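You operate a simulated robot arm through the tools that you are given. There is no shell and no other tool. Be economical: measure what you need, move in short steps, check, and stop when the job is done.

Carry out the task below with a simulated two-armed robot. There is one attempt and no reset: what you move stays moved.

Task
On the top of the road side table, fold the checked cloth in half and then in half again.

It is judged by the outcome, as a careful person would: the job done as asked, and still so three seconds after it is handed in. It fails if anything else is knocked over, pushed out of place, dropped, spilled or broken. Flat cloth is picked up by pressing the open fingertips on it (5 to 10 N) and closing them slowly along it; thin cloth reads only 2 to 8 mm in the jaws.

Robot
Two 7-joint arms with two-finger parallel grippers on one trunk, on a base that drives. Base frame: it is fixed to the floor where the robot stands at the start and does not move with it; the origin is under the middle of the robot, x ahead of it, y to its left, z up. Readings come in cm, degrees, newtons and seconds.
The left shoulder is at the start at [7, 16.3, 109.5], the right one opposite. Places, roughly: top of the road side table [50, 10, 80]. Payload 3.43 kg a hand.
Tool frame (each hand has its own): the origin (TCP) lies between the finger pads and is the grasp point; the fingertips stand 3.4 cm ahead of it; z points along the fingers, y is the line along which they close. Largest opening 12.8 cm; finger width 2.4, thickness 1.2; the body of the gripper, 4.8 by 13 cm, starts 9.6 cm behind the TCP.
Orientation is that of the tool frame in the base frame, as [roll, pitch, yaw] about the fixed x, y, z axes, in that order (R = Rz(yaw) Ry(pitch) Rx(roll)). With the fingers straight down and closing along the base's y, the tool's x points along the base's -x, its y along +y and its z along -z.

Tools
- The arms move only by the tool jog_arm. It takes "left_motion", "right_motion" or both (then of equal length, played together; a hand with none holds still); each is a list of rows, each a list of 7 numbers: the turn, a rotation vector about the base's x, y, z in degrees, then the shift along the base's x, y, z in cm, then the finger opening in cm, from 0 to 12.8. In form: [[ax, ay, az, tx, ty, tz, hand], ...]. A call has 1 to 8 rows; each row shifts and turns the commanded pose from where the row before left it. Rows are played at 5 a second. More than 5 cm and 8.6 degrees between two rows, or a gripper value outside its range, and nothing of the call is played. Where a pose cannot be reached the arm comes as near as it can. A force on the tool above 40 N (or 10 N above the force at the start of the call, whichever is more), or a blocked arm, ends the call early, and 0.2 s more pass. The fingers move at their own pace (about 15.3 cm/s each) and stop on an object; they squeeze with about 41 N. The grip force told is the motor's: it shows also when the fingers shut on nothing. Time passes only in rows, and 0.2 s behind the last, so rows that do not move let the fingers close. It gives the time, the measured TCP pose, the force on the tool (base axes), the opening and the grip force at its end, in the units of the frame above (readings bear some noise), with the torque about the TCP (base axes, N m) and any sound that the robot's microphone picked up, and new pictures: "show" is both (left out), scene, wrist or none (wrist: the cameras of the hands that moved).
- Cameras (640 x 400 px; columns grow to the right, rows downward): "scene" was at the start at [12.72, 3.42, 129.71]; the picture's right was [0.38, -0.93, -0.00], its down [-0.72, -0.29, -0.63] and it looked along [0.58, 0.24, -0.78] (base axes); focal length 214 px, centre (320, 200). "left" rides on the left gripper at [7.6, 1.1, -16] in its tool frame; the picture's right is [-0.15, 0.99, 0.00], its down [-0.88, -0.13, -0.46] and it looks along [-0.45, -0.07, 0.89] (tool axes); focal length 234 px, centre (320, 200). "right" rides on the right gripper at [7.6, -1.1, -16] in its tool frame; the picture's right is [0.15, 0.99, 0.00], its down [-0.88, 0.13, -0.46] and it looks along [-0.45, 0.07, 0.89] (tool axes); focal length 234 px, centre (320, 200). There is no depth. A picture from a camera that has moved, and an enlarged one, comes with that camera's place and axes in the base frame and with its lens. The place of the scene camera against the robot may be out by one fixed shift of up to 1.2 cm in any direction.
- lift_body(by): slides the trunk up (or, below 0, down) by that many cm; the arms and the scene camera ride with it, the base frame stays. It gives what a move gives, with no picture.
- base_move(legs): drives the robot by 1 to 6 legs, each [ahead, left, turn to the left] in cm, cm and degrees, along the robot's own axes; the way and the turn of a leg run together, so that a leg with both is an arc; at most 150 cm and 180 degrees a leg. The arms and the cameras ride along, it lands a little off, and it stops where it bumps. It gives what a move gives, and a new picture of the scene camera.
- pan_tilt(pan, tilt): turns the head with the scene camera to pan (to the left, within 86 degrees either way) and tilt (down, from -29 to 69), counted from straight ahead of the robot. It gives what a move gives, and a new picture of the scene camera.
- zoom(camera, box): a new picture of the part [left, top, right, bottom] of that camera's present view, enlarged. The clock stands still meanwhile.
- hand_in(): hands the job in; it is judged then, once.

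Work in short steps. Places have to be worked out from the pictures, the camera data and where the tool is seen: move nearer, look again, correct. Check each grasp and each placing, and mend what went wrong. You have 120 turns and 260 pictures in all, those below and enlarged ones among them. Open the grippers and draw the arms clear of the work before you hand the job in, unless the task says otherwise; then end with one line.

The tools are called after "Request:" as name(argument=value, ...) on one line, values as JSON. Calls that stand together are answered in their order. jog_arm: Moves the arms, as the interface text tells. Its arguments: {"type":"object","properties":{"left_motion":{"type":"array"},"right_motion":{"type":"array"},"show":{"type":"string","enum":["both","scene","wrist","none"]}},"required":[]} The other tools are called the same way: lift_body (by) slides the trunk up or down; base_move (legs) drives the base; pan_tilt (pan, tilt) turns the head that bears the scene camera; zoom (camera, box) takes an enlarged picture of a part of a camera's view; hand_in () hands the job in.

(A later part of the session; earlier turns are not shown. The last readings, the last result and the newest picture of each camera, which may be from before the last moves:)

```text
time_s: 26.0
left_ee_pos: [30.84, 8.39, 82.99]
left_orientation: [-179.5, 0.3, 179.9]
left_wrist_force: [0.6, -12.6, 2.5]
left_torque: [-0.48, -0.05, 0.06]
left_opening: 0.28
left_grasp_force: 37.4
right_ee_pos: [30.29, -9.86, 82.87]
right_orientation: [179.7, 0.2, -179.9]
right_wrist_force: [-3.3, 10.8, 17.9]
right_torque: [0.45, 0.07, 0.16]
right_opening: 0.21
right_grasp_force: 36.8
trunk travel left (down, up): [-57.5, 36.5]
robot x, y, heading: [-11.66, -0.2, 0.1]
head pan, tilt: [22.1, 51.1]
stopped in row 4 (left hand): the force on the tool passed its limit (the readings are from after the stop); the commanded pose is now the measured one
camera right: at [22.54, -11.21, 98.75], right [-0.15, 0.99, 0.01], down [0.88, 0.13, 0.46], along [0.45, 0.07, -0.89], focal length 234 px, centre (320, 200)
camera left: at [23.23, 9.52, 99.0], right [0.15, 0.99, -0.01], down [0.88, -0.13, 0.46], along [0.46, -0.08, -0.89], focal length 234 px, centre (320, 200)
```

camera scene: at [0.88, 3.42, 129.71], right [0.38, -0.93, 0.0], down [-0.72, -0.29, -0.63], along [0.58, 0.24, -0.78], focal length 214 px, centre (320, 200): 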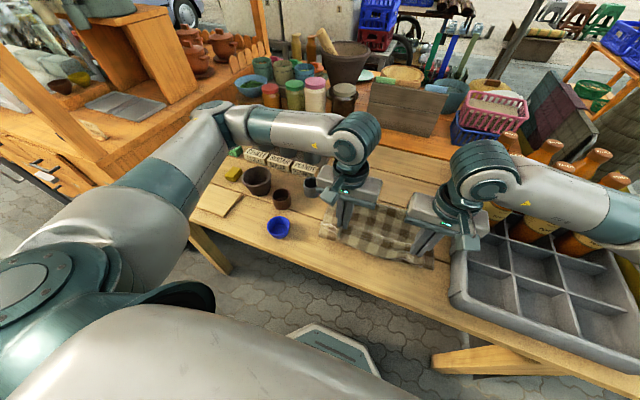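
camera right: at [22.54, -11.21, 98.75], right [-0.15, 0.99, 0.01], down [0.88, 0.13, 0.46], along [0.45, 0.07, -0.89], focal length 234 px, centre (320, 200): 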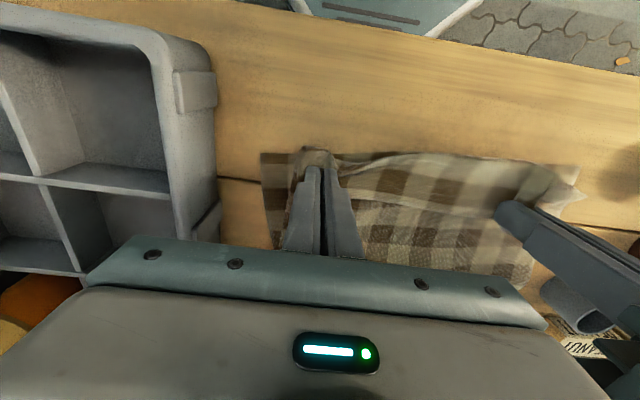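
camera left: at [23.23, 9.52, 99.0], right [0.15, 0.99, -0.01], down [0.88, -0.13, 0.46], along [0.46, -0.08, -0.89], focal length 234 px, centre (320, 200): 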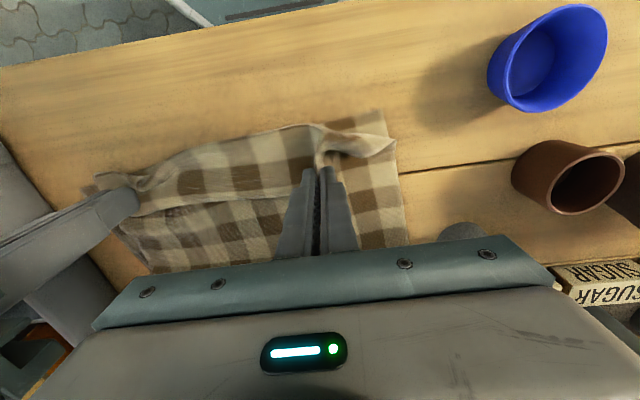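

Contact made. I'll release slowly and raise the hands to inspect.

Request:
jog_arm(left_motion=[[0, 0, 0, 0, 0, 0.2, 2], [0, 0, 0, 0, 0, 0, 4], [0, 0, 0, 0, 0, 1, 4], [0, 0, 0, 0, 0, 4, 4], [0, 0, 0, 0, 2, 4.5, 4], [0, 0, 0, 0, 2, 4.5, 4], [0, 0, 0, 0, 0, 0, 4]], right_motion=[[0, 0, 0, 0, 0, 0.2, 2], [0, 0, 0, 0, 0, 0, 4], [0, 0, 0, 0, 0, 1, 4], [0, 0, 0, 0, 0, 4, 4], [0, 0, 0, 0, -2, 4.5, 4], [0, 0, 0, 0, -2, 4.5, 4], [0, 0, 0, 0, 0, 0, 4]])

```text
time_s: 27.6
left_ee_pos: [30.86, 12.75, 97.01]
left_orientation: [-179.6, 0.1, 180.0]
left_wrist_force: [-0.6, -0.1, 0.4]
left_torque: [0.01, -0.04, -0.01]
left_opening: 3.99
left_grasp_force: 0.0
right_ee_pos: [30.28, -13.9, 97.12]
right_orientation: [180.0, 0.0, -179.9]
right_wrist_force: [-0.1, 0.1, 0.7]
right_torque: [0.02, 0.02, -0.04]
right_opening: 4.0
right_grasp_force: 0.1
trunk travel left (down, up): [-57.5, 36.5]
robot x, y, heading: [-11.95, -0.17, -0.2]
head pan, tilt: [22.1, 51.1]
camera scene: at [0.97, 3.4, 129.7], right [0.38, -0.93, 0.0], down [-0.72, -0.29, -0.63], along [0.58, 0.24, -0.78], focal length 214 px, centre (320, 200)
camera right: at [22.77, -15.17, 112.97], right [-0.15, 0.99, 0.0], down [0.88, 0.13, 0.46], along [0.45, 0.07, -0.89], focal length 234 px, centre (320, 200)
camera left: at [23.3, 13.68, 113.04], right [0.15, 0.99, -0.01], down [0.88, -0.13, 0.46], along [0.45, -0.07, -0.89], focal length 234 px, centre (320, 200)
```

scene: 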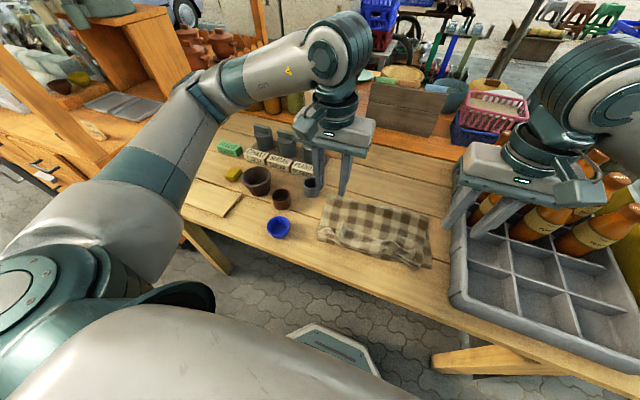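
right: 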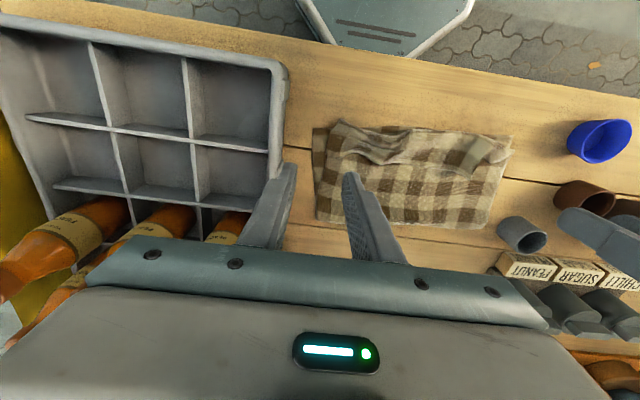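
left: 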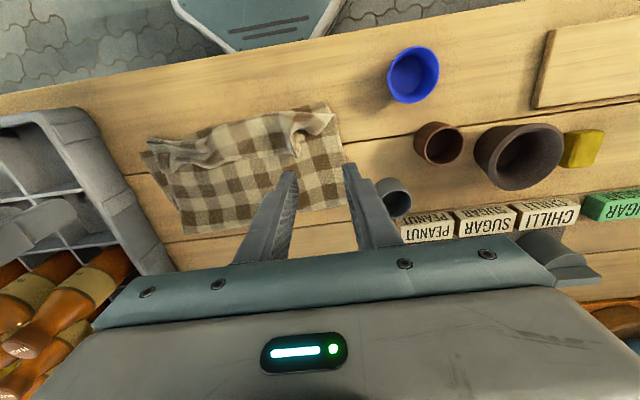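

Very good half fold; there's a small wrinkled flap near the left. I'll zoom to inspect.

Request:
zoom(camera="scene", box=[300, 180, 460, 280])

Request:
zoom(camera="left", box=[120, 80, 380, 250])

Request:
zoom(camera="right", box=[290, 100, 530, 250])

```text
4.00 times, centred on (380, 230) of scene
camera zoom: at [0.97, 3.4, 129.7], right [0.38, -0.93, 0.0], down [-0.72, -0.29, -0.63], along [0.58, 0.24, -0.78], focal length 858 px, centre (80, 80)
```

zoom: 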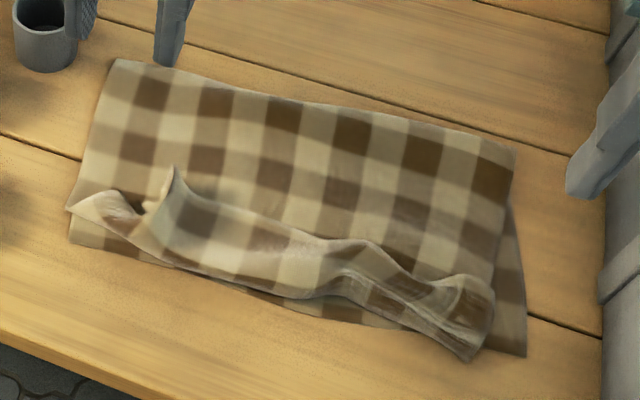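

```text
2.35 times, centred on (250, 165) of left
camera zoom: at [23.3, 13.68, 113.04], right [0.15, 0.99, -0.01], down [0.88, -0.13, 0.46], along [0.45, -0.07, -0.89], focal length 551 px, centre (485, 282)
```

zoom: 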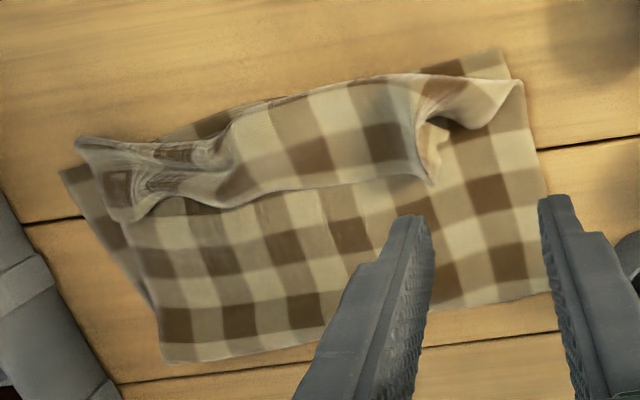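

```text
2.67 times, centred on (410, 175) of right
camera zoom: at [22.77, -15.17, 112.97], right [-0.15, 0.99, 0.0], down [0.88, 0.13, 0.46], along [0.45, 0.07, -0.89], focal length 624 px, centre (80, 267)
```

zoom: 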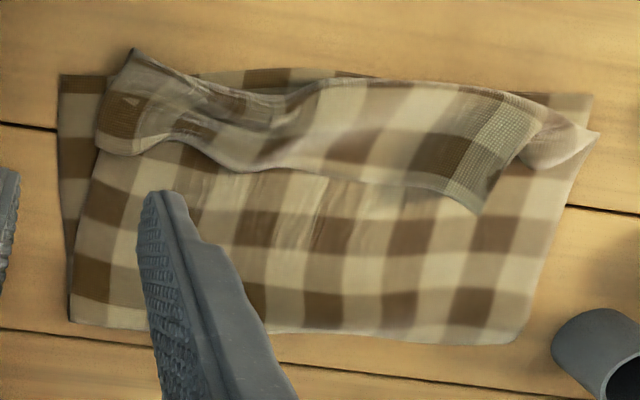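

The top layer was laid too slack: the crease sits at x≈43 instead of 48, and about 5 cm of the edge is turned back. I'll re-pinch the ridges still standing at the old grip points, lay the cloth back out a bit, and refold with a tauter, higher arc.

Request:
jog_arm(left_motion=[[0, 0, 0, 0, -2, -4, 5], [0, 0, 0, 0.1, -2, -4, 5], [0, 0, 0, 0, 0, -3, 5], [0, 0, 0, 0, 0, -2.5, 5], [0, 0, 0, 0, 0, 0, 5]], right_motion=[[0, 0, 0, 0, 2, -4, 5], [0, 0, 0, 0, 2.5, -4, 5], [0, 0, 0, 0, 0, -3, 5], [0, 0, 0, 0, 0, -2.5, 5], [0, 0, 0, 0, 0, 0, 5]], show="wrist")

```text
time_s: 28.8
left_ee_pos: [31.04, 8.57, 83.54]
left_orientation: [-179.6, 0.2, 180.0]
left_wrist_force: [-0.1, 0.9, -0.6]
left_torque: [0.01, -0.04, -0.02]
left_opening: 5.01
left_grasp_force: 0.0
right_ee_pos: [30.31, -9.45, 83.46]
right_orientation: [179.8, 0.0, 180.0]
right_wrist_force: [0.2, -0.4, -0.2]
right_torque: [0.0, -0.01, 0.01]
right_opening: 5.0
right_grasp_force: 0.1
trunk travel left (down, up): [-57.5, 36.5]
robot x, y, heading: [-11.68, 0.14, -0.2]
head pan, tilt: [22.1, 51.1]
camera right: at [22.65, -10.64, 99.4], right [-0.15, 0.99, 0.0], down [0.88, 0.13, 0.46], along [0.45, 0.07, -0.89], focal length 234 px, centre (320, 200)
camera left: at [23.39, 9.7, 99.65], right [0.15, 0.99, -0.01], down [0.88, -0.13, 0.46], along [0.45, -0.07, -0.89], focal length 234 px, centre (320, 200)
```

right: 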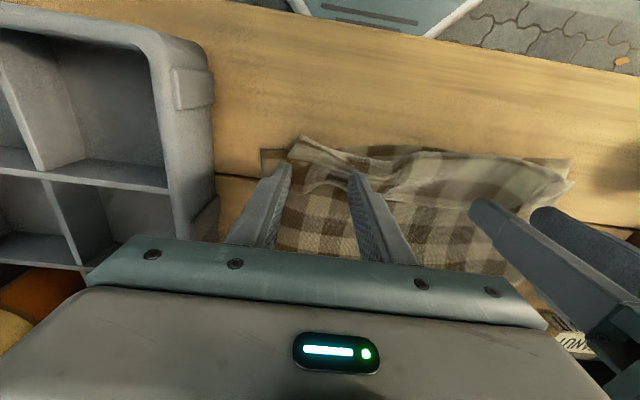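
left: 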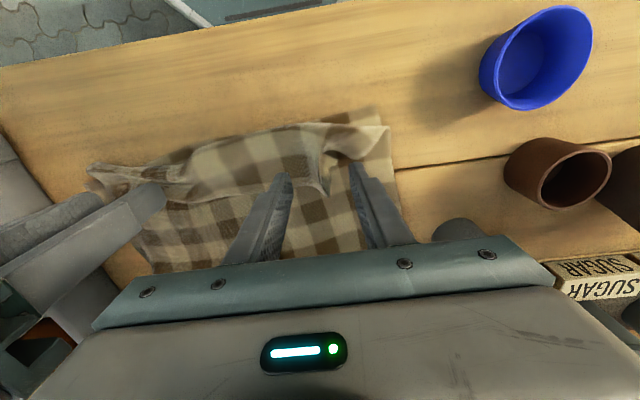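

The left ridge stands between the fingers, and the right wrinkle does too. I'll lower to light contact and close slowly.

Request:
jog_arm(left_motion=[[0, 0, 0, 0.4, 0.1, -0.4, 5], [0, 0, 0, 0, 0, -0.4, 5], [0, 0, 0, 0, 0, -0.2, 5], [0, 0, 0, 0, 0, 0, 5]], right_motion=[[0, 0, 0, 0.4, 0, -0.4, 5], [0, 0, 0, 0, 0, -0.4, 5], [0, 0, 0, 0, 0, -0.2, 5], [0, 0, 0, 0, 0, 0, 5]], show="none")

```text
time_s: 29.8
left_ee_pos: [31.35, 8.68, 82.5]
left_orientation: [-179.6, 0.2, 180.0]
left_wrist_force: [0.6, 0.3, 0.0]
left_torque: [-0.01, 0.0, -0.02]
left_opening: 5.0
left_grasp_force: 0.1
right_ee_pos: [30.59, -9.55, 82.42]
right_orientation: [179.8, 0.1, 179.9]
right_wrist_force: [0.3, 0.6, 0.3]
right_torque: [0.01, 0.02, -0.03]
right_opening: 5.0
right_grasp_force: 0.1
trunk travel left (down, up): [-57.5, 36.5]
robot x, y, heading: [-11.69, -0.14, 0.2]
head pan, tilt: [22.1, 51.1]
```

No force yet, so I'll go a bit lower.

Request:
jog_arm(left_motion=[[0, 0, 0, 0, 0, -0.2, 5], [0, 0, 0, 0, 0, -0.2, 5], [0, 0, 0, 0, 0, 0, 5]], right_motion=[[0, 0, 0, 0, 0, -0.2, 5], [0, 0, 0, 0, 0, -0.2, 5], [0, 0, 0, 0, 0, 0, 5]], show="none")

```text
time_s: 30.6
left_ee_pos: [31.29, 8.59, 82.16]
left_orientation: [-179.6, 0.1, -180.0]
left_wrist_force: [0.1, 0.9, 0.7]
left_torque: [0.03, 0.04, 0.02]
left_opening: 5.0
left_grasp_force: 0.1
right_ee_pos: [30.62, -9.57, 81.98]
right_orientation: [179.8, 0.2, 180.0]
right_wrist_force: [0.7, 0.6, 1.2]
right_torque: [0.08, -0.02, 0.04]
right_opening: 5.01
right_grasp_force: 0.1
trunk travel left (down, up): [-57.5, 36.5]
robot x, y, heading: [-11.73, -0.02, -0.0]
head pan, tilt: [22.1, 51.1]
```

The tips are barely touching and the ridges already exist, so I'll close slowly here.

Request:
jog_arm(left_motion=[[0, 0, 0, 0, 0, -0.1, 4.5], [0, 0, 0, 0, 0, 0, 3.9], [0, 0, 0, 0, 0, 0, 3.3], [0, 0, 0, 0, 0, 0, 2.6], [0, 0, 0, 0, 0, 0, 1.9], [0, 0, 0, 0, 0, 0, 1.1], [0, 0, 0, 0, 0, 0, 0.4], [0, 0, 0, 0, 0, 0, 0]], right_motion=[[0, 0, 0, 0, 0, -0.15, 4.5], [0, 0, 0, 0, 0, 0, 3.9], [0, 0, 0, 0, 0, 0, 3.3], [0, 0, 0, 0, 0, 0, 2.6], [0, 0, 0, 0, 0, 0, 1.9], [0, 0, 0, 0, 0, 0, 1.1], [0, 0, 0, 0, 0, 0, 0.4], [0, 0, 0, 0, 0, 0, 0]], show="wrist")

```text
time_s: 32.4
left_ee_pos: [31.33, 8.6, 82.06]
left_orientation: [-179.5, 0.1, -180.0]
left_wrist_force: [-0.9, 0.1, 0.4]
left_torque: [0.0, -0.01, -0.01]
left_opening: 0.28
left_grasp_force: 36.7
right_ee_pos: [30.68, -9.51, 81.87]
right_orientation: [-180.0, 0.1, -180.0]
right_wrist_force: [-1.1, -0.4, 0.3]
right_torque: [-0.01, -0.01, 0.01]
right_opening: 0.0
right_grasp_force: 33.2
trunk travel left (down, up): [-57.5, 36.5]
robot x, y, heading: [-12.12, -0.1, -0.1]
head pan, tilt: [22.1, 51.1]
camera right: at [23.01, -10.72, 97.78], right [-0.15, 0.99, 0.0], down [0.88, 0.13, 0.46], along [0.45, 0.07, -0.89], focal length 234 px, centre (320, 200)
camera left: at [23.76, 9.71, 98.12], right [0.15, 0.99, -0.01], down [0.88, -0.13, 0.46], along [0.45, -0.07, -0.89], focal length 234 px, centre (320, 200)
```

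right: 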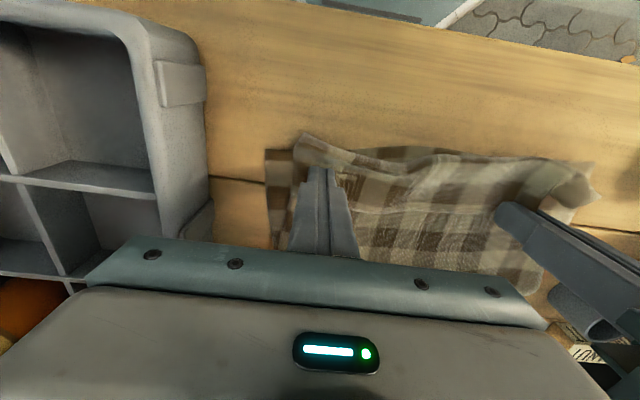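
left: 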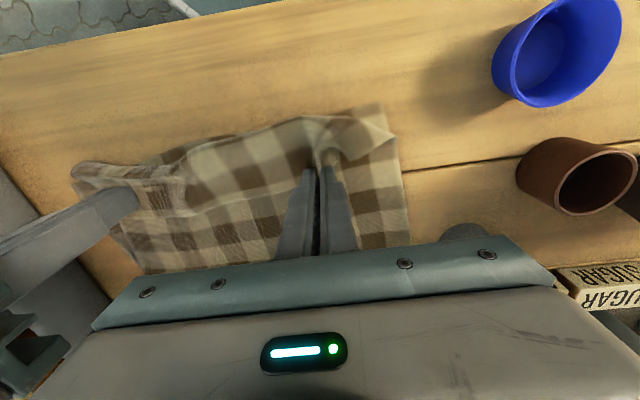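

The left hand holds; the right missed. I'll raise the right, move it 1.5 cm nearer and inward, open wider and press again.

Request:
jog_arm(right_motion=[[0, 0, 0, 0, 0, 2, 0], [0, 0, 0, -1.5, 1.2, 0, 7], [0, 0, 0, 0, 0, 0, 7], [0, 0, 0, 0, 0, -1.5, 7], [0, 0, 0, 0, 0, -0.5, 7], [0, 0, 0, 0, 0, -0.2, 7], [0, 0, 0, 0, 0, 0, 7]], show="wrist")

```text
time_s: 34.0
left_ee_pos: [31.35, 8.68, 82.02]
left_orientation: [-179.6, 0.1, 179.9]
left_wrist_force: [0.2, -0.1, 0.4]
left_torque: [0.0, -0.01, 0.01]
left_opening: 0.27
left_grasp_force: 36.9
right_ee_pos: [29.06, -8.35, 81.81]
right_orientation: [179.9, 0.2, -180.0]
right_wrist_force: [-2.1, -0.1, 12.5]
right_torque: [0.22, -0.02, 0.07]
right_opening: 6.95
right_grasp_force: 0.0
trunk travel left (down, up): [-57.5, 36.5]
robot x, y, heading: [-11.88, 0.33, 0.2]
head pan, tilt: [22.1, 51.1]
camera right: at [21.42, -9.54, 97.61], right [-0.15, 0.99, 0.0], down [0.88, 0.13, 0.46], along [0.45, 0.07, -0.89], focal length 234 px, centre (320, 200)
```

right: 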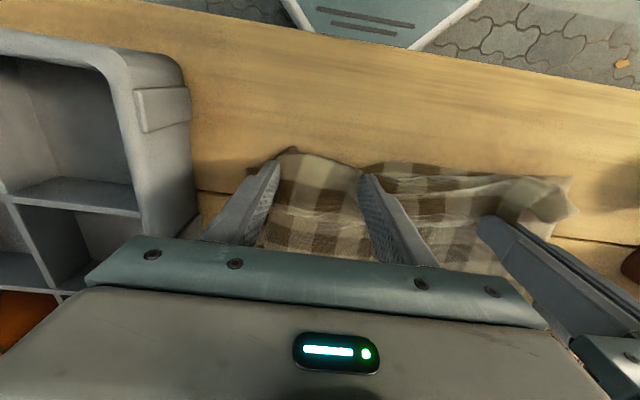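

I'll close the right slowly.

Request:
jog_arm(right_motion=[[0, 0, 0, 0, 0, 0, 6.4], [0, 0, 0, 0, 0, 0, 5.8], [0, 0, 0, 0, 0, 0, 5.2], [0, 0, 0, 0, 0, 0, 4.6], [0, 0, 0, 0, 0, 0, 4.0], [0, 0, 0, 0, 0, 0, 3.4], [0, 0, 0, 0, 0, 0, 2.8]], show="wrist")

Request:
jog_arm(right_motion=[[0, 0, 0, 0, 0, 0, 2.3], [0, 0, 0, 0, 0, 0, 1.8], [0, 0, 0, 0, 0, 0, 1.3], [0, 0, 0, 0, 0, 0, 0.8], [0, 0, 0, 0, 0, 0, 0.3], [0, 0, 0, 0, 0, 0, 0], [0, 0, 0, 0, 0, 0, 0]], show="wrist")

```text
time_s: 35.6
left_ee_pos: [31.23, 8.57, 82.11]
left_orientation: [-179.6, 0.3, -180.0]
left_wrist_force: [0.8, -10.0, 0.9]
left_torque: [-0.37, -0.05, 0.15]
left_opening: 0.27
left_grasp_force: 37.2
right_ee_pos: [29.03, -8.24, 81.72]
right_orientation: [179.8, 0.2, -179.9]
right_wrist_force: [-1.9, 7.8, 22.9]
right_torque: [0.06, 0.04, 0.17]
right_opening: 2.88
right_grasp_force: 10.4
trunk travel left (down, up): [-57.5, 36.5]
robot x, y, heading: [-12.2, -0.23, -0.1]
head pan, tilt: [22.1, 51.1]
camera right: at [21.38, -9.49, 97.62], right [-0.15, 0.99, 0.0], down [0.88, 0.13, 0.46], along [0.45, 0.07, -0.89], focal length 234 px, centre (320, 200)
```

right: 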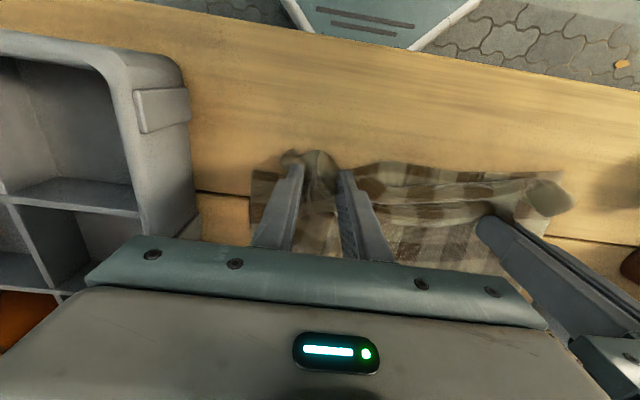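

```text
time_s: 37.2
left_ee_pos: [31.26, 8.54, 82.08]
left_orientation: [-179.4, 0.3, 180.0]
left_wrist_force: [1.7, -25.2, 1.6]
left_torque: [-0.91, -0.03, 0.41]
left_opening: 0.28
left_grasp_force: 37.2
right_ee_pos: [28.94, -8.43, 81.72]
right_orientation: [179.7, 0.2, -180.0]
right_wrist_force: [-6.1, 24.4, 25.7]
right_torque: [0.64, -0.06, 0.42]
right_opening: 0.77
right_grasp_force: 40.8
trunk travel left (down, up): [-57.5, 36.5]
robot x, y, heading: [-11.55, 0.17, 0.3]
head pan, tilt: [22.1, 51.1]
camera right: at [21.32, -9.51, 97.63], right [-0.15, 0.99, 0.0], down [0.88, 0.13, 0.46], along [0.45, 0.07, -0.89], focal length 234 px, centre (320, 200)
```

right: 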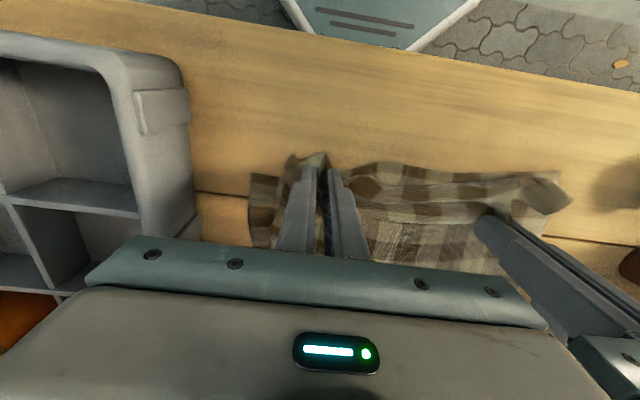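

The right now holds 7.7 mm. I'll lift about 6 cm and check that only the top layer is held.

Request:
jog_arm(left_motion=[[0, 0, 0, 0, -0.3, 1.0, 0], [0, 0, 0, 0.5, -0.2, 2, 0], [0, 0, 0, 1, 0, 2, 0], [0, 0, 0, 1.5, 0, 2, 0], [0, 0, 0, 0, 0, 0, 0]], right_motion=[[0, 0, 0, 0, 0.3, 1.0, 0], [0, 0, 0, 0.5, 0.2, 2, 0], [0, 0, 0, 1, 0, 2, 0], [0, 0, 0, 1.5, 0, 2, 0], [0, 0, 0, 0, 0, 0, 0]])

Request:
zoom(camera="scene", box=[300, 160, 460, 280])

```text
time_s: 38.4
left_ee_pos: [34.37, 8.12, 89.25]
left_orientation: [-179.6, 0.2, -180.0]
left_wrist_force: [1.6, -13.4, 0.6]
left_torque: [-0.45, -0.06, 0.19]
left_opening: 0.26
left_grasp_force: 36.9
right_ee_pos: [32.17, -7.9, 88.63]
right_orientation: [179.8, 0.0, 179.9]
right_wrist_force: [-0.8, 12.6, -0.2]
right_torque: [0.36, 0.04, 0.19]
right_opening: 0.29
right_grasp_force: 37.3
trunk travel left (down, up): [-57.5, 36.5]
robot x, y, heading: [-12.26, -0.05, 0.1]
head pan, tilt: [22.1, 51.1]
camera scene: at [0.89, 3.4, 129.71], right [0.38, -0.93, 0.0], down [-0.72, -0.29, -0.63], along [0.58, 0.24, -0.78], focal length 214 px, centre (320, 200)
camera right: at [24.53, -9.1, 104.56], right [-0.15, 0.99, 0.0], down [0.88, 0.13, 0.46], along [0.45, 0.07, -0.89], focal length 234 px, centre (320, 200)
camera left: at [26.93, 9.19, 105.26], right [0.15, 0.99, -0.01], down [0.88, -0.13, 0.46], along [0.45, -0.07, -0.89], focal length 234 px, centre (320, 200)
```

scene: 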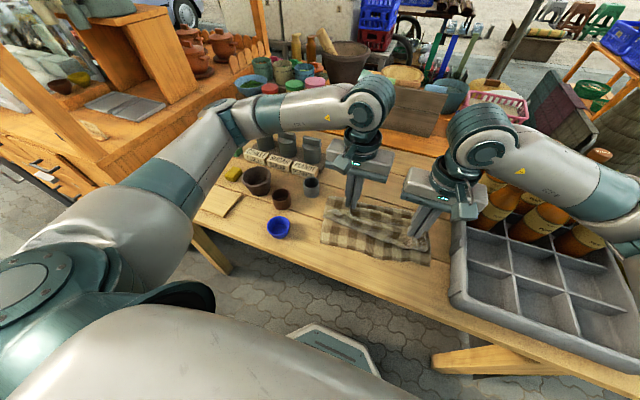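
right: 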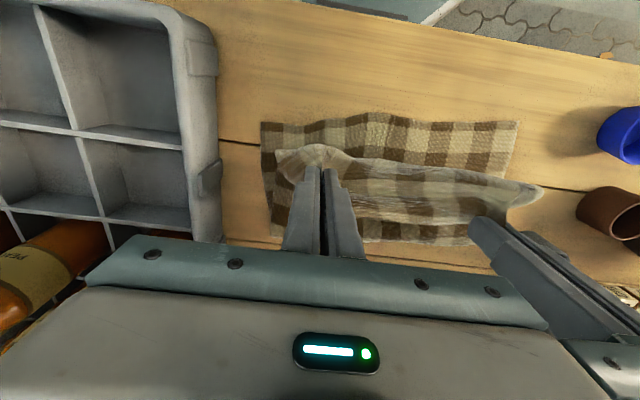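
left: 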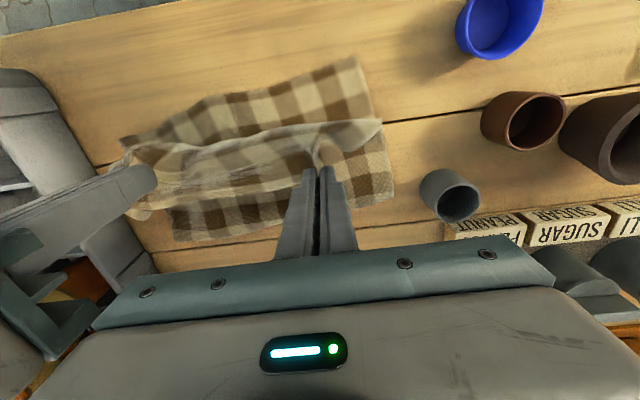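

```text
3.33 times, centred on (380, 220) of scene
camera zoom: at [0.89, 3.4, 129.71], right [0.38, -0.93, 0.0], down [-0.72, -0.29, -0.63], along [0.58, 0.24, -0.78], focal length 715 px, centre (120, 133)
```

zoom: 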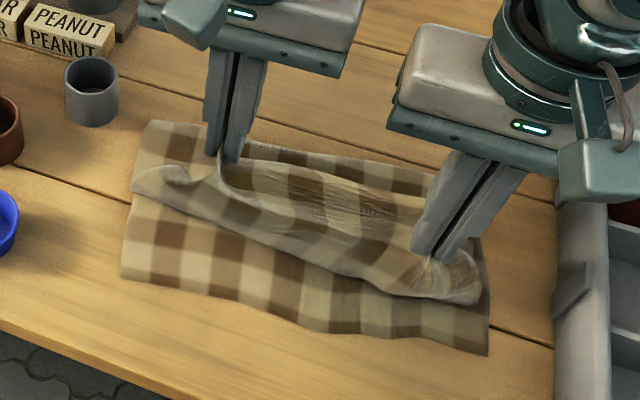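

The bottom layer stays flat with only the top held. I'll carry it up and away (+x) to re-lay the slack.

Request:
jog_arm(left_motion=[[0, 0, 0, 2.5, 0, 3, 0], [0, 0, 0, 3, 0, 3, 0], [0, 0, 0, 4, -0.2, 2, 0], [0, 0, 0, 4.5, -0.3, 1, 0], [0, 0, 0, 4.8, -0.3, 0, 0], [0, 0, 0, 4.8, 0, -1, 0], [0, 0, 0, 3, 0, -2, 0], [0, 0, 0, 0, 0, 0, 0]], right_motion=[[0, 0, 0, 2.5, -0.2, 3, 0], [0, 0, 0, 3, -0.3, 3, 0], [0, 0, 0, 4, -0.3, 2, 0], [0, 0, 0, 4.5, -0.3, 1, 0], [0, 0, 0, 4.8, 0, 0, 0], [0, 0, 0, 4.8, 0, -1, 0], [0, 0, 0, 3, 0, -2, 0], [0, 0, 0, 0, 0, 0, 0]])

```text
time_s: 40.2
left_ee_pos: [60.71, 7.31, 95.29]
left_orientation: [-179.6, 0.3, 179.9]
left_wrist_force: [1.1, -13.9, 0.7]
left_torque: [-0.48, -0.05, 0.23]
left_opening: 0.24
left_grasp_force: 37.2
right_ee_pos: [58.9, -8.58, 94.68]
right_orientation: [179.9, 0.1, 179.9]
right_wrist_force: [-1.3, 13.1, 0.4]
right_torque: [0.33, 0.02, 0.23]
right_opening: 0.25
right_grasp_force: 37.2
trunk travel left (down, up): [-57.5, 36.5]
robot x, y, heading: [-11.62, -0.22, 0.0]
head pan, tilt: [22.1, 51.1]
camera scene: at [0.79, 3.41, 129.73], right [0.38, -0.93, 0.0], down [-0.72, -0.29, -0.63], along [0.58, 0.24, -0.78], focal length 214 px, centre (320, 200)
camera right: at [51.24, -9.91, 110.53], right [-0.15, 0.99, 0.0], down [0.88, 0.13, 0.46], along [0.45, 0.07, -0.89], focal length 234 px, centre (320, 200)
camera left: at [53.21, 8.39, 111.3], right [0.15, 0.99, -0.01], down [0.88, -0.13, 0.46], along [0.45, -0.07, -0.89], focal length 234 px, centre (320, 200)
```

scene: 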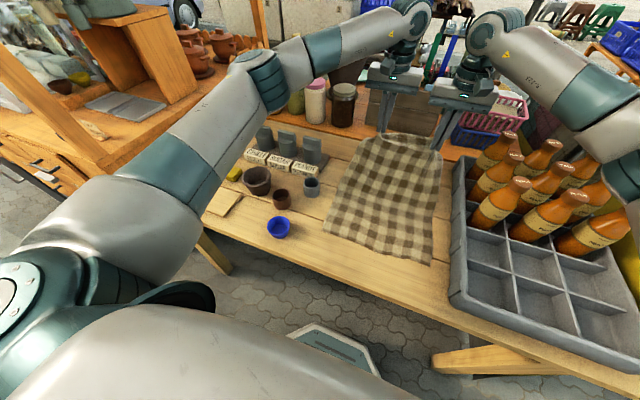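
right: 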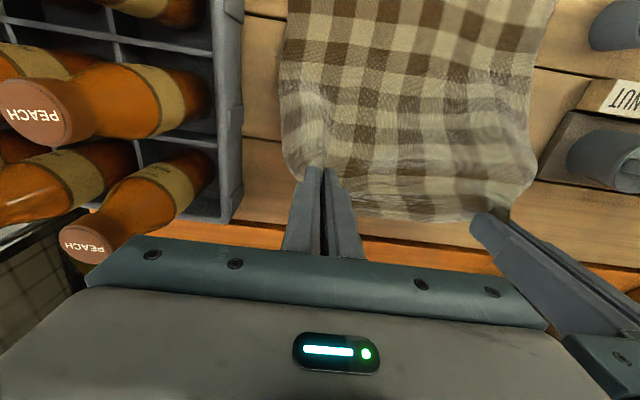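
left: 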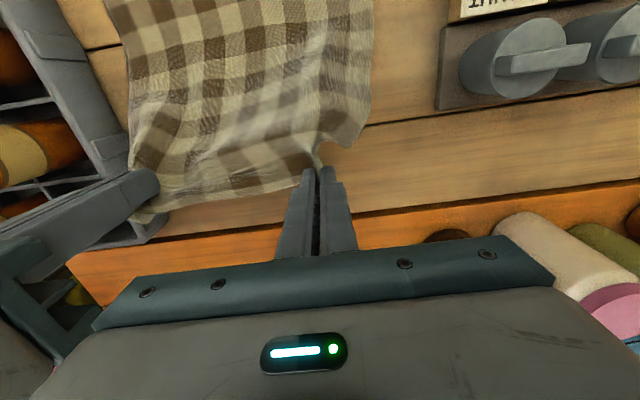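

The cloth is re-laid nicely. I'll now swing back along a taut arc of about 18 cm radius around the midline x≈48, starting with the top part.

Request:
jog_arm(left_motion=[[0, 0, 0, -3.4, 0, 2.2, 0], [0, 0, 0, -3.8, 0, 1.5, 0], [0, 0, 0, -4, 0, 0.5, 0], [0, 0, 0, -4, 0, 0, 0], [0, 0, 0, 0, 0, 0, 0]], right_motion=[[0, 0, 0, -3, 0.1, 2.3, 0], [0, 0, 0, -3.5, 0.1, 1.6, 0], [0, 0, 0, -3.7, 0, 0.6, 0], [0, 0, 0, -3.8, 0, 0.1, 0], [0, 0, 0, 0, 0, 0, 0]])

Request:
zoom(camera="scene", box=[300, 140, 460, 280])

```text
time_s: 41.4
left_ee_pos: [46.03, 7.53, 99.03]
left_orientation: [-179.5, 0.2, 179.9]
left_wrist_force: [3.7, -17.8, 1.1]
left_torque: [-0.61, -0.09, 0.31]
left_opening: 0.25
left_grasp_force: 36.7
right_ee_pos: [44.75, -8.57, 99.05]
right_orientation: [179.9, 0.0, -180.0]
right_wrist_force: [-3.1, 18.9, -1.2]
right_torque: [0.49, 0.11, 0.36]
right_opening: 0.24
right_grasp_force: 36.7
trunk travel left (down, up): [-57.5, 36.5]
robot x, y, heading: [-11.88, 0.02, 0.0]
head pan, tilt: [22.1, 51.1]
camera scene: at [1.02, 3.4, 129.69], right [0.38, -0.93, 0.0], down [-0.72, -0.29, -0.63], along [0.58, 0.24, -0.78], focal length 214 px, centre (320, 200)
camera right: at [37.17, -9.82, 114.95], right [-0.15, 0.99, 0.0], down [0.88, 0.13, 0.46], along [0.45, 0.07, -0.89], focal length 234 px, centre (320, 200)
camera left: at [38.34, 8.56, 115.05], right [0.15, 0.99, -0.01], down [0.88, -0.13, 0.46], along [0.45, -0.07, -0.89], focal length 234 px, centre (320, 200)
```

scene: 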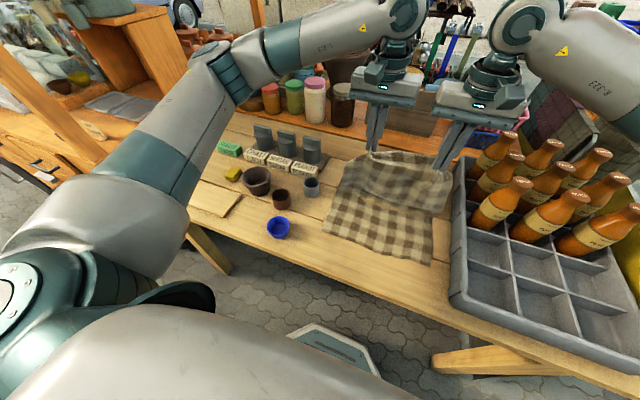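
right: 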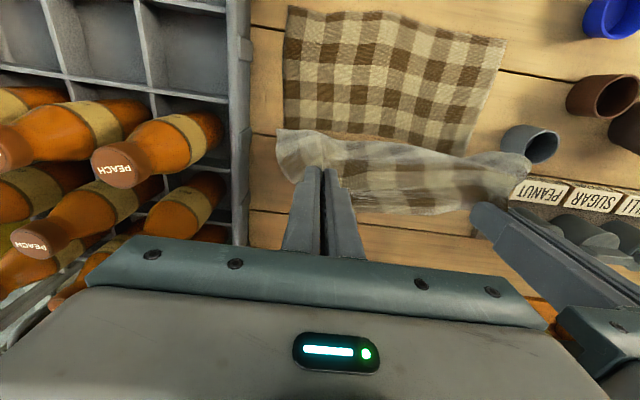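
left: 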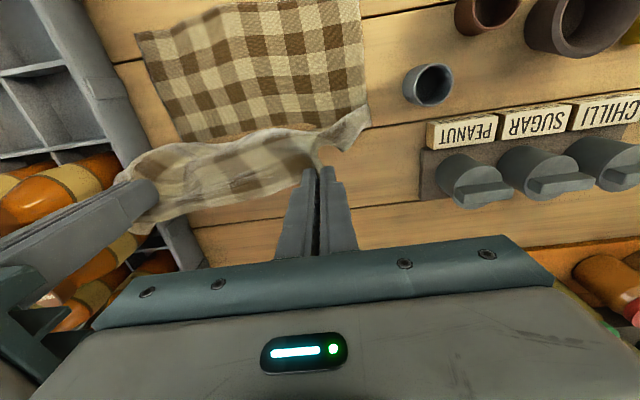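

```text
2.86 times, centred on (380, 210) of scene
camera zoom: at [1.02, 3.4, 129.69], right [0.38, -0.93, 0.0], down [-0.72, -0.29, -0.63], along [0.58, 0.24, -0.78], focal length 613 px, centre (149, 171)
```

zoom: 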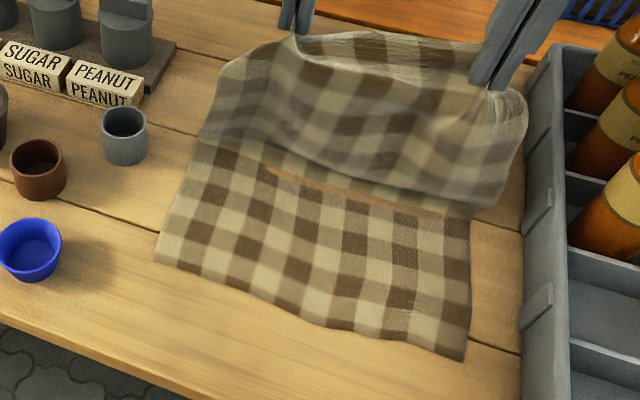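

The cloth is still swinging. I'll raise 1.5 cm, wait for it to settle, and look again.

Request:
jog_arm(left_motion=[[0, 0, 0, 0, 0, 0.8, 0], [0, 0, 0, 0, 0, 0.7, 0], [0, 0, 0, 0, 0, 0, 0], [0, 0, 0, 0, 0, 0, 0], [0, 0, 0, 0, 0, 0, 0]], right_motion=[[0, 0, 0, 0, 0, 0.8, 0], [0, 0, 0, 0, 0, 0.7, 0], [0, 0, 0, 0, 0, 0, 0], [0, 0, 0, 0, 0, 0, 0], [0, 0, 0, 0, 0, 0, 0]], show="none")

Request:
zoom(camera="scene", box=[300, 140, 460, 280])

Request:
zoom(camera="left", box=[100, 0, 420, 200])

```text
time_s: 42.6
left_ee_pos: [45.77, 7.45, 100.62]
left_orientation: [-179.5, 0.1, -180.0]
left_wrist_force: [2.8, -18.1, 1.0]
left_torque: [-0.66, -0.11, 0.28]
left_opening: 0.26
left_grasp_force: 37.1
right_ee_pos: [44.77, -8.62, 100.76]
right_orientation: [179.8, 0.0, 179.9]
right_wrist_force: [-3.1, 18.5, -1.4]
right_torque: [0.54, 0.06, 0.31]
right_opening: 0.28
right_grasp_force: 37.0
trunk travel left (down, up): [-57.5, 36.5]
robot x, y, heading: [-11.87, -0.2, 0.2]
head pan, tilt: [22.1, 51.1]
```

```text
2.86 times, centred on (380, 210) of scene
camera zoom: at [0.89, 3.41, 129.71], right [0.38, -0.93, 0.0], down [-0.72, -0.29, -0.63], along [0.58, 0.24, -0.78], focal length 613 px, centre (149, 171)
```

zoom: 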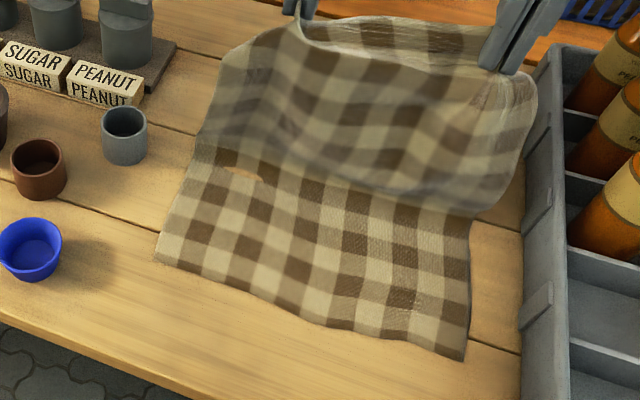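

```text
2.00 times, centred on (260, 100) of left
camera zoom: at [38.21, 8.44, 116.72], right [0.15, 0.99, -0.01], down [0.88, -0.13, 0.46], along [0.45, -0.07, -0.89], focal length 468 px, centre (440, 400)
```

zoom: 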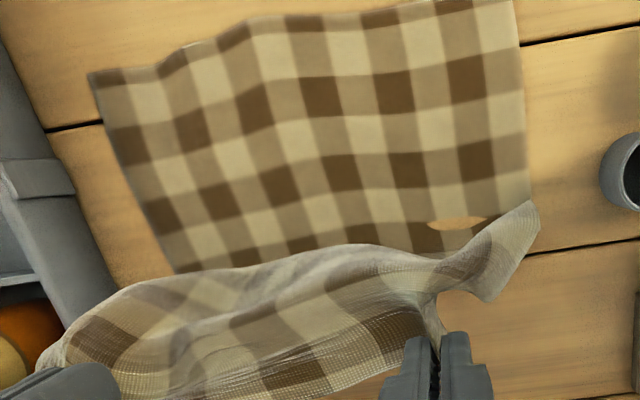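

The cloth now leaves the table at x≈42, so the crease would again land too near. I'll lay it back almost flat (x≈65, low) and then swing back along a properly taut arc.

Request:
jog_arm(left_motion=[[0, 0, 0, 4, 0, -1, 0], [0, 0, 0, 4, 0, -1.5, 0], [0, 0, 0, 3.5, 0, -2.5, 0], [0, 0, 0, 3, 0, -3, 0], [0, 0, 0, 2.5, 0, -3.5, 0], [0, 0, 0, 2, 0, -3, 0], [0, 0, 0, 0.7, 0, -1.6, 0], [0, 0, 0, 0, 0, 0, 0]], right_motion=[[0, 0, 0, 4, 0, -1, 0], [0, 0, 0, 4, 0, -1.5, 0], [0, 0, 0, 3.5, 0, -2.5, 0], [0, 0, 0, 3, 0, -3, 0], [0, 0, 0, 2.5, 0, -3.5, 0], [0, 0, 0, 2, 0, -3, 0], [0, 0, 0, 0.7, 0, -1.6, 0], [0, 0, 0, 0, 0, 0, 0]])

Request:
zoom(camera="scene", box=[300, 140, 460, 280])

```text
time_s: 44.4
left_ee_pos: [65.49, 7.44, 84.65]
left_orientation: [-179.6, 0.2, 180.0]
left_wrist_force: [2.6, -16.3, 0.5]
left_torque: [-0.59, -0.08, 0.25]
left_opening: 0.24
left_grasp_force: 37.7
right_ee_pos: [64.61, -8.58, 84.53]
right_orientation: [179.7, 0.1, 180.0]
right_wrist_force: [-3.0, 17.1, -1.2]
right_torque: [0.45, 0.09, 0.28]
right_opening: 0.25
right_grasp_force: 37.4
trunk travel left (down, up): [-57.5, 36.5]
robot x, y, heading: [-12.0, 0.29, -0.2]
head pan, tilt: [22.1, 51.1]
camera scene: at [0.88, 3.41, 129.71], right [0.38, -0.93, 0.0], down [-0.72, -0.29, -0.63], along [0.58, 0.24, -0.78], focal length 214 px, centre (320, 200)
camera right: at [56.89, -9.82, 100.44], right [-0.15, 0.99, 0.0], down [0.88, 0.13, 0.46], along [0.45, 0.07, -0.89], focal length 234 px, centre (320, 200)
camera left: at [57.9, 8.48, 100.81], right [0.15, 0.99, -0.01], down [0.88, -0.13, 0.46], along [0.45, -0.07, -0.89], focal length 234 px, centre (320, 200)
```

scene: 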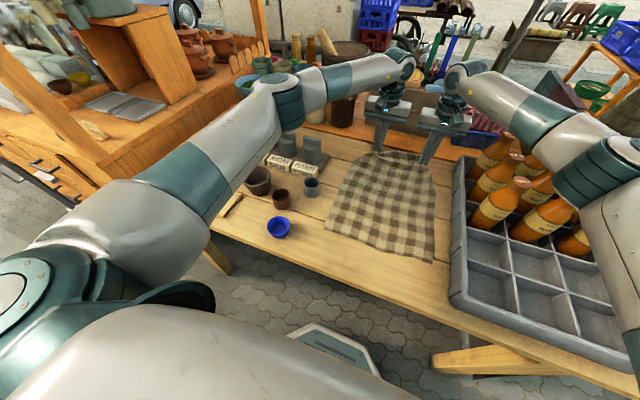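
right: 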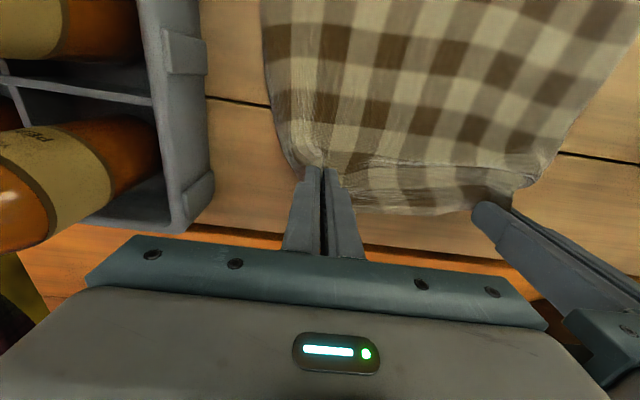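
left: 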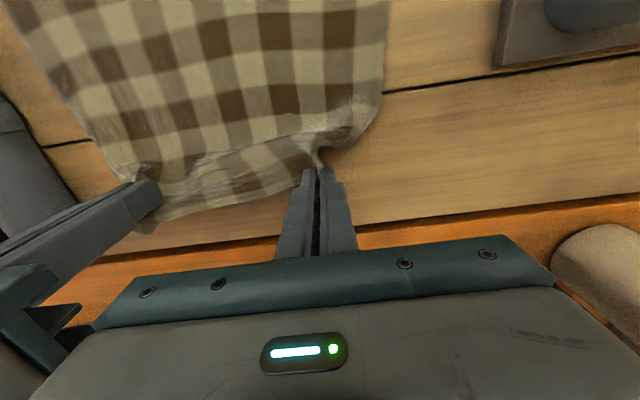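

```text
2.86 times, centred on (380, 210) of scene
camera zoom: at [0.88, 3.41, 129.71], right [0.38, -0.93, 0.0], down [-0.72, -0.29, -0.63], along [0.58, 0.24, -0.78], focal length 613 px, centre (149, 171)
```

zoom: 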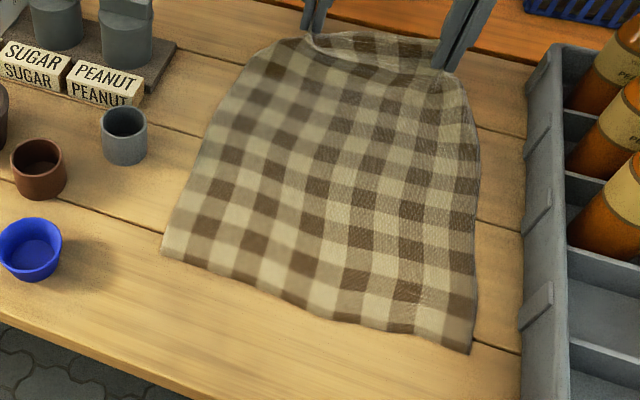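

It's laid out flat again with both grips firm. I'll swing back along an 18 cm arc about x=48, more slowly.

Request:
jog_arm(left_motion=[[0, 0, 0, -0.8, 0, 3.1, 0], [0, 0, 0, -1.5, 0, 3.1, 0], [0, 0, 0, -2, 0, 2.7, 0], [0, 0, 0, -2.6, 0, 2.4, 0], [0, 0, 0, -2.9, 0, 1.8, 0], [0, 0, 0, -3.2, 0, 1.2, 0], [0, 0, 0, -3.4, 0, 0.6, 0], [0, 0, 0, 0, 0, 0, 0]], right_motion=[[0, 0, 0, -0.8, 0, 3.1, 0], [0, 0, 0, -1.5, 0, 3.1, 0], [0, 0, 0, -2, 0, 2.7, 0], [0, 0, 0, -2.6, 0, 2.4, 0], [0, 0, 0, -2.9, 0, 1.8, 0], [0, 0, 0, -3.2, 0, 1.2, 0], [0, 0, 0, -3.4, 0, 0.6, 0], [0, 0, 0, 0, 0, 0, 0]], show="wrist")

Request:
zoom(camera="scene", box=[300, 140, 460, 280])

```text
time_s: 46.2
left_ee_pos: [49.41, 7.61, 99.54]
left_orientation: [-179.6, 0.1, 179.9]
left_wrist_force: [2.3, -18.5, 0.6]
left_torque: [-0.66, -0.07, 0.32]
left_opening: 0.27
left_grasp_force: 37.1
right_ee_pos: [47.99, -8.57, 99.41]
right_orientation: [179.7, 0.1, -180.0]
right_wrist_force: [-2.2, 18.7, -0.8]
right_torque: [0.53, 0.1, 0.38]
right_opening: 0.26
right_grasp_force: 37.3
trunk travel left (down, up): [-57.5, 36.5]
robot x, y, heading: [-12.1, -0.3, -0.1]
head pan, tilt: [22.1, 51.1]
camera right: at [40.45, -9.8, 115.37], right [-0.15, 0.99, 0.0], down [0.88, 0.13, 0.46], along [0.45, 0.07, -0.89], focal length 234 px, centre (320, 200)
camera left: at [41.76, 8.64, 115.7], right [0.15, 0.99, -0.01], down [0.88, -0.13, 0.46], along [0.45, -0.07, -0.89], focal length 234 px, centre (320, 200)
```

right: 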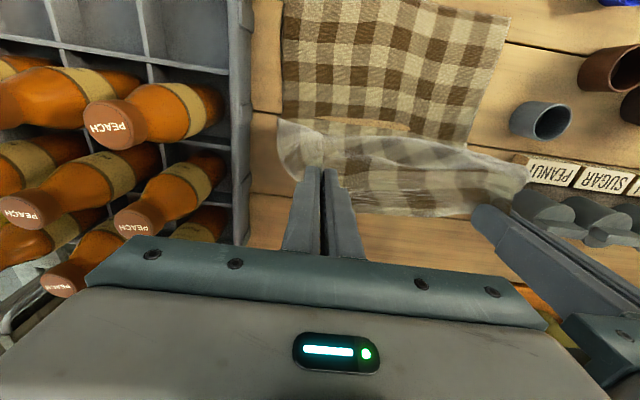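
left: 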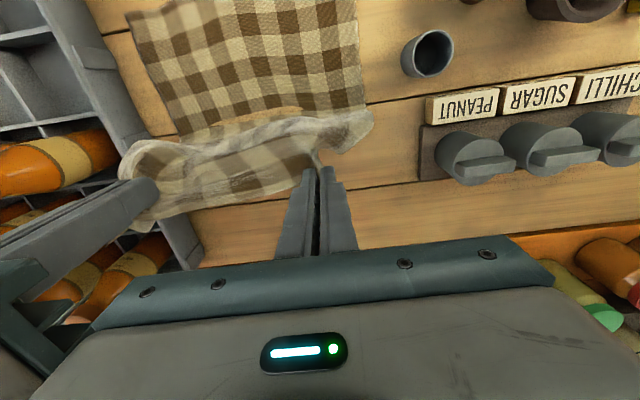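

```text
2.86 times, centred on (380, 210) of scene
camera zoom: at [1.0, 3.41, 129.7], right [0.38, -0.93, 0.0], down [-0.72, -0.29, -0.63], along [0.58, 0.24, -0.78], focal length 613 px, centre (149, 171)
```

zoom: 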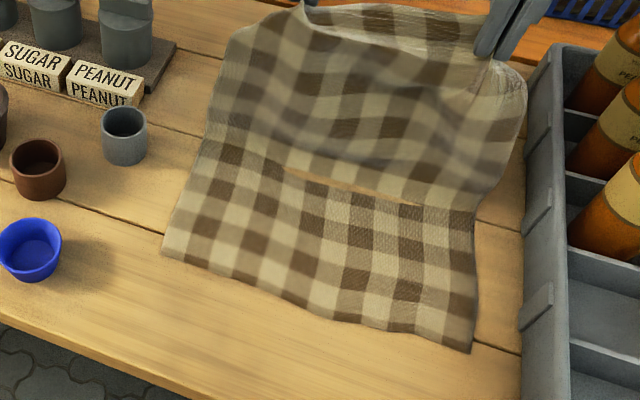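

There's still some slack and the crease is near x≈45. I'll raise and shift +x to tighten, then look again.

Request:
jog_arm(left_motion=[[0, 0, 0, 1.5, 0, 1.5, 0], [0, 0, 0, 1.5, 0, 1.0, 0], [0, 0, 0, 0.5, 0, 1.0, 0], [0, 0, 0, 0, 0, 0, 0], [0, 0, 0, 0, 0, 0, 0]], right_motion=[[0, 0, 0, 1.5, 0, 1.5, 0], [0, 0, 0, 1.5, 0, 1.0, 0], [0, 0, 0, 0.5, 0, 1.0, 0], [0, 0, 0, 0, 0, 0, 0], [0, 0, 0, 0, 0, 0, 0]], show="none")

Request:
zoom(camera="scene", box=[300, 120, 460, 280])

Request:
zoom(camera="right", box=[240, 0, 560, 220])

```text
time_s: 47.4
left_ee_pos: [52.63, 7.46, 103.1]
left_orientation: [-179.6, 0.1, -180.0]
left_wrist_force: [3.0, -20.6, 1.3]
left_torque: [-0.73, -0.12, 0.27]
left_opening: 0.28
left_grasp_force: 37.2
right_ee_pos: [51.57, -8.78, 103.01]
right_orientation: [179.8, 0.0, 180.0]
right_wrist_force: [-2.7, 21.3, -1.6]
right_torque: [0.58, 0.09, 0.38]
right_opening: 0.28
right_grasp_force: 37.4
trunk travel left (down, up): [-57.5, 36.5]
robot x, y, heading: [-11.71, -0.06, 0.0]
head pan, tilt: [22.1, 51.1]
```

```text
2.50 times, centred on (380, 200) of scene
camera zoom: at [0.88, 3.4, 129.71], right [0.38, -0.93, 0.0], down [-0.72, -0.29, -0.63], along [0.58, 0.24, -0.78], focal length 536 px, centre (170, 200)
```

zoom: 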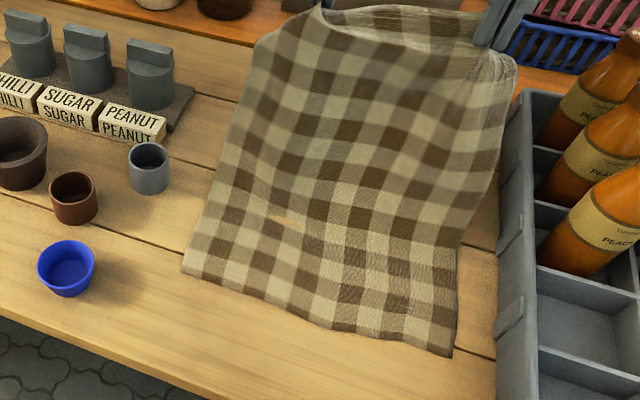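

```text
1.82 times, centred on (400, 110) of right
camera zoom: at [43.96, -9.87, 118.92], right [-0.15, 0.99, 0.0], down [0.88, 0.13, 0.46], along [0.45, 0.07, -0.89], focal length 426 px, centre (174, 364)
```

zoom: 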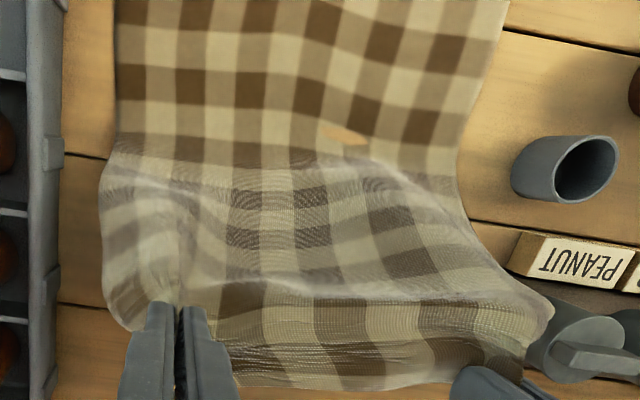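

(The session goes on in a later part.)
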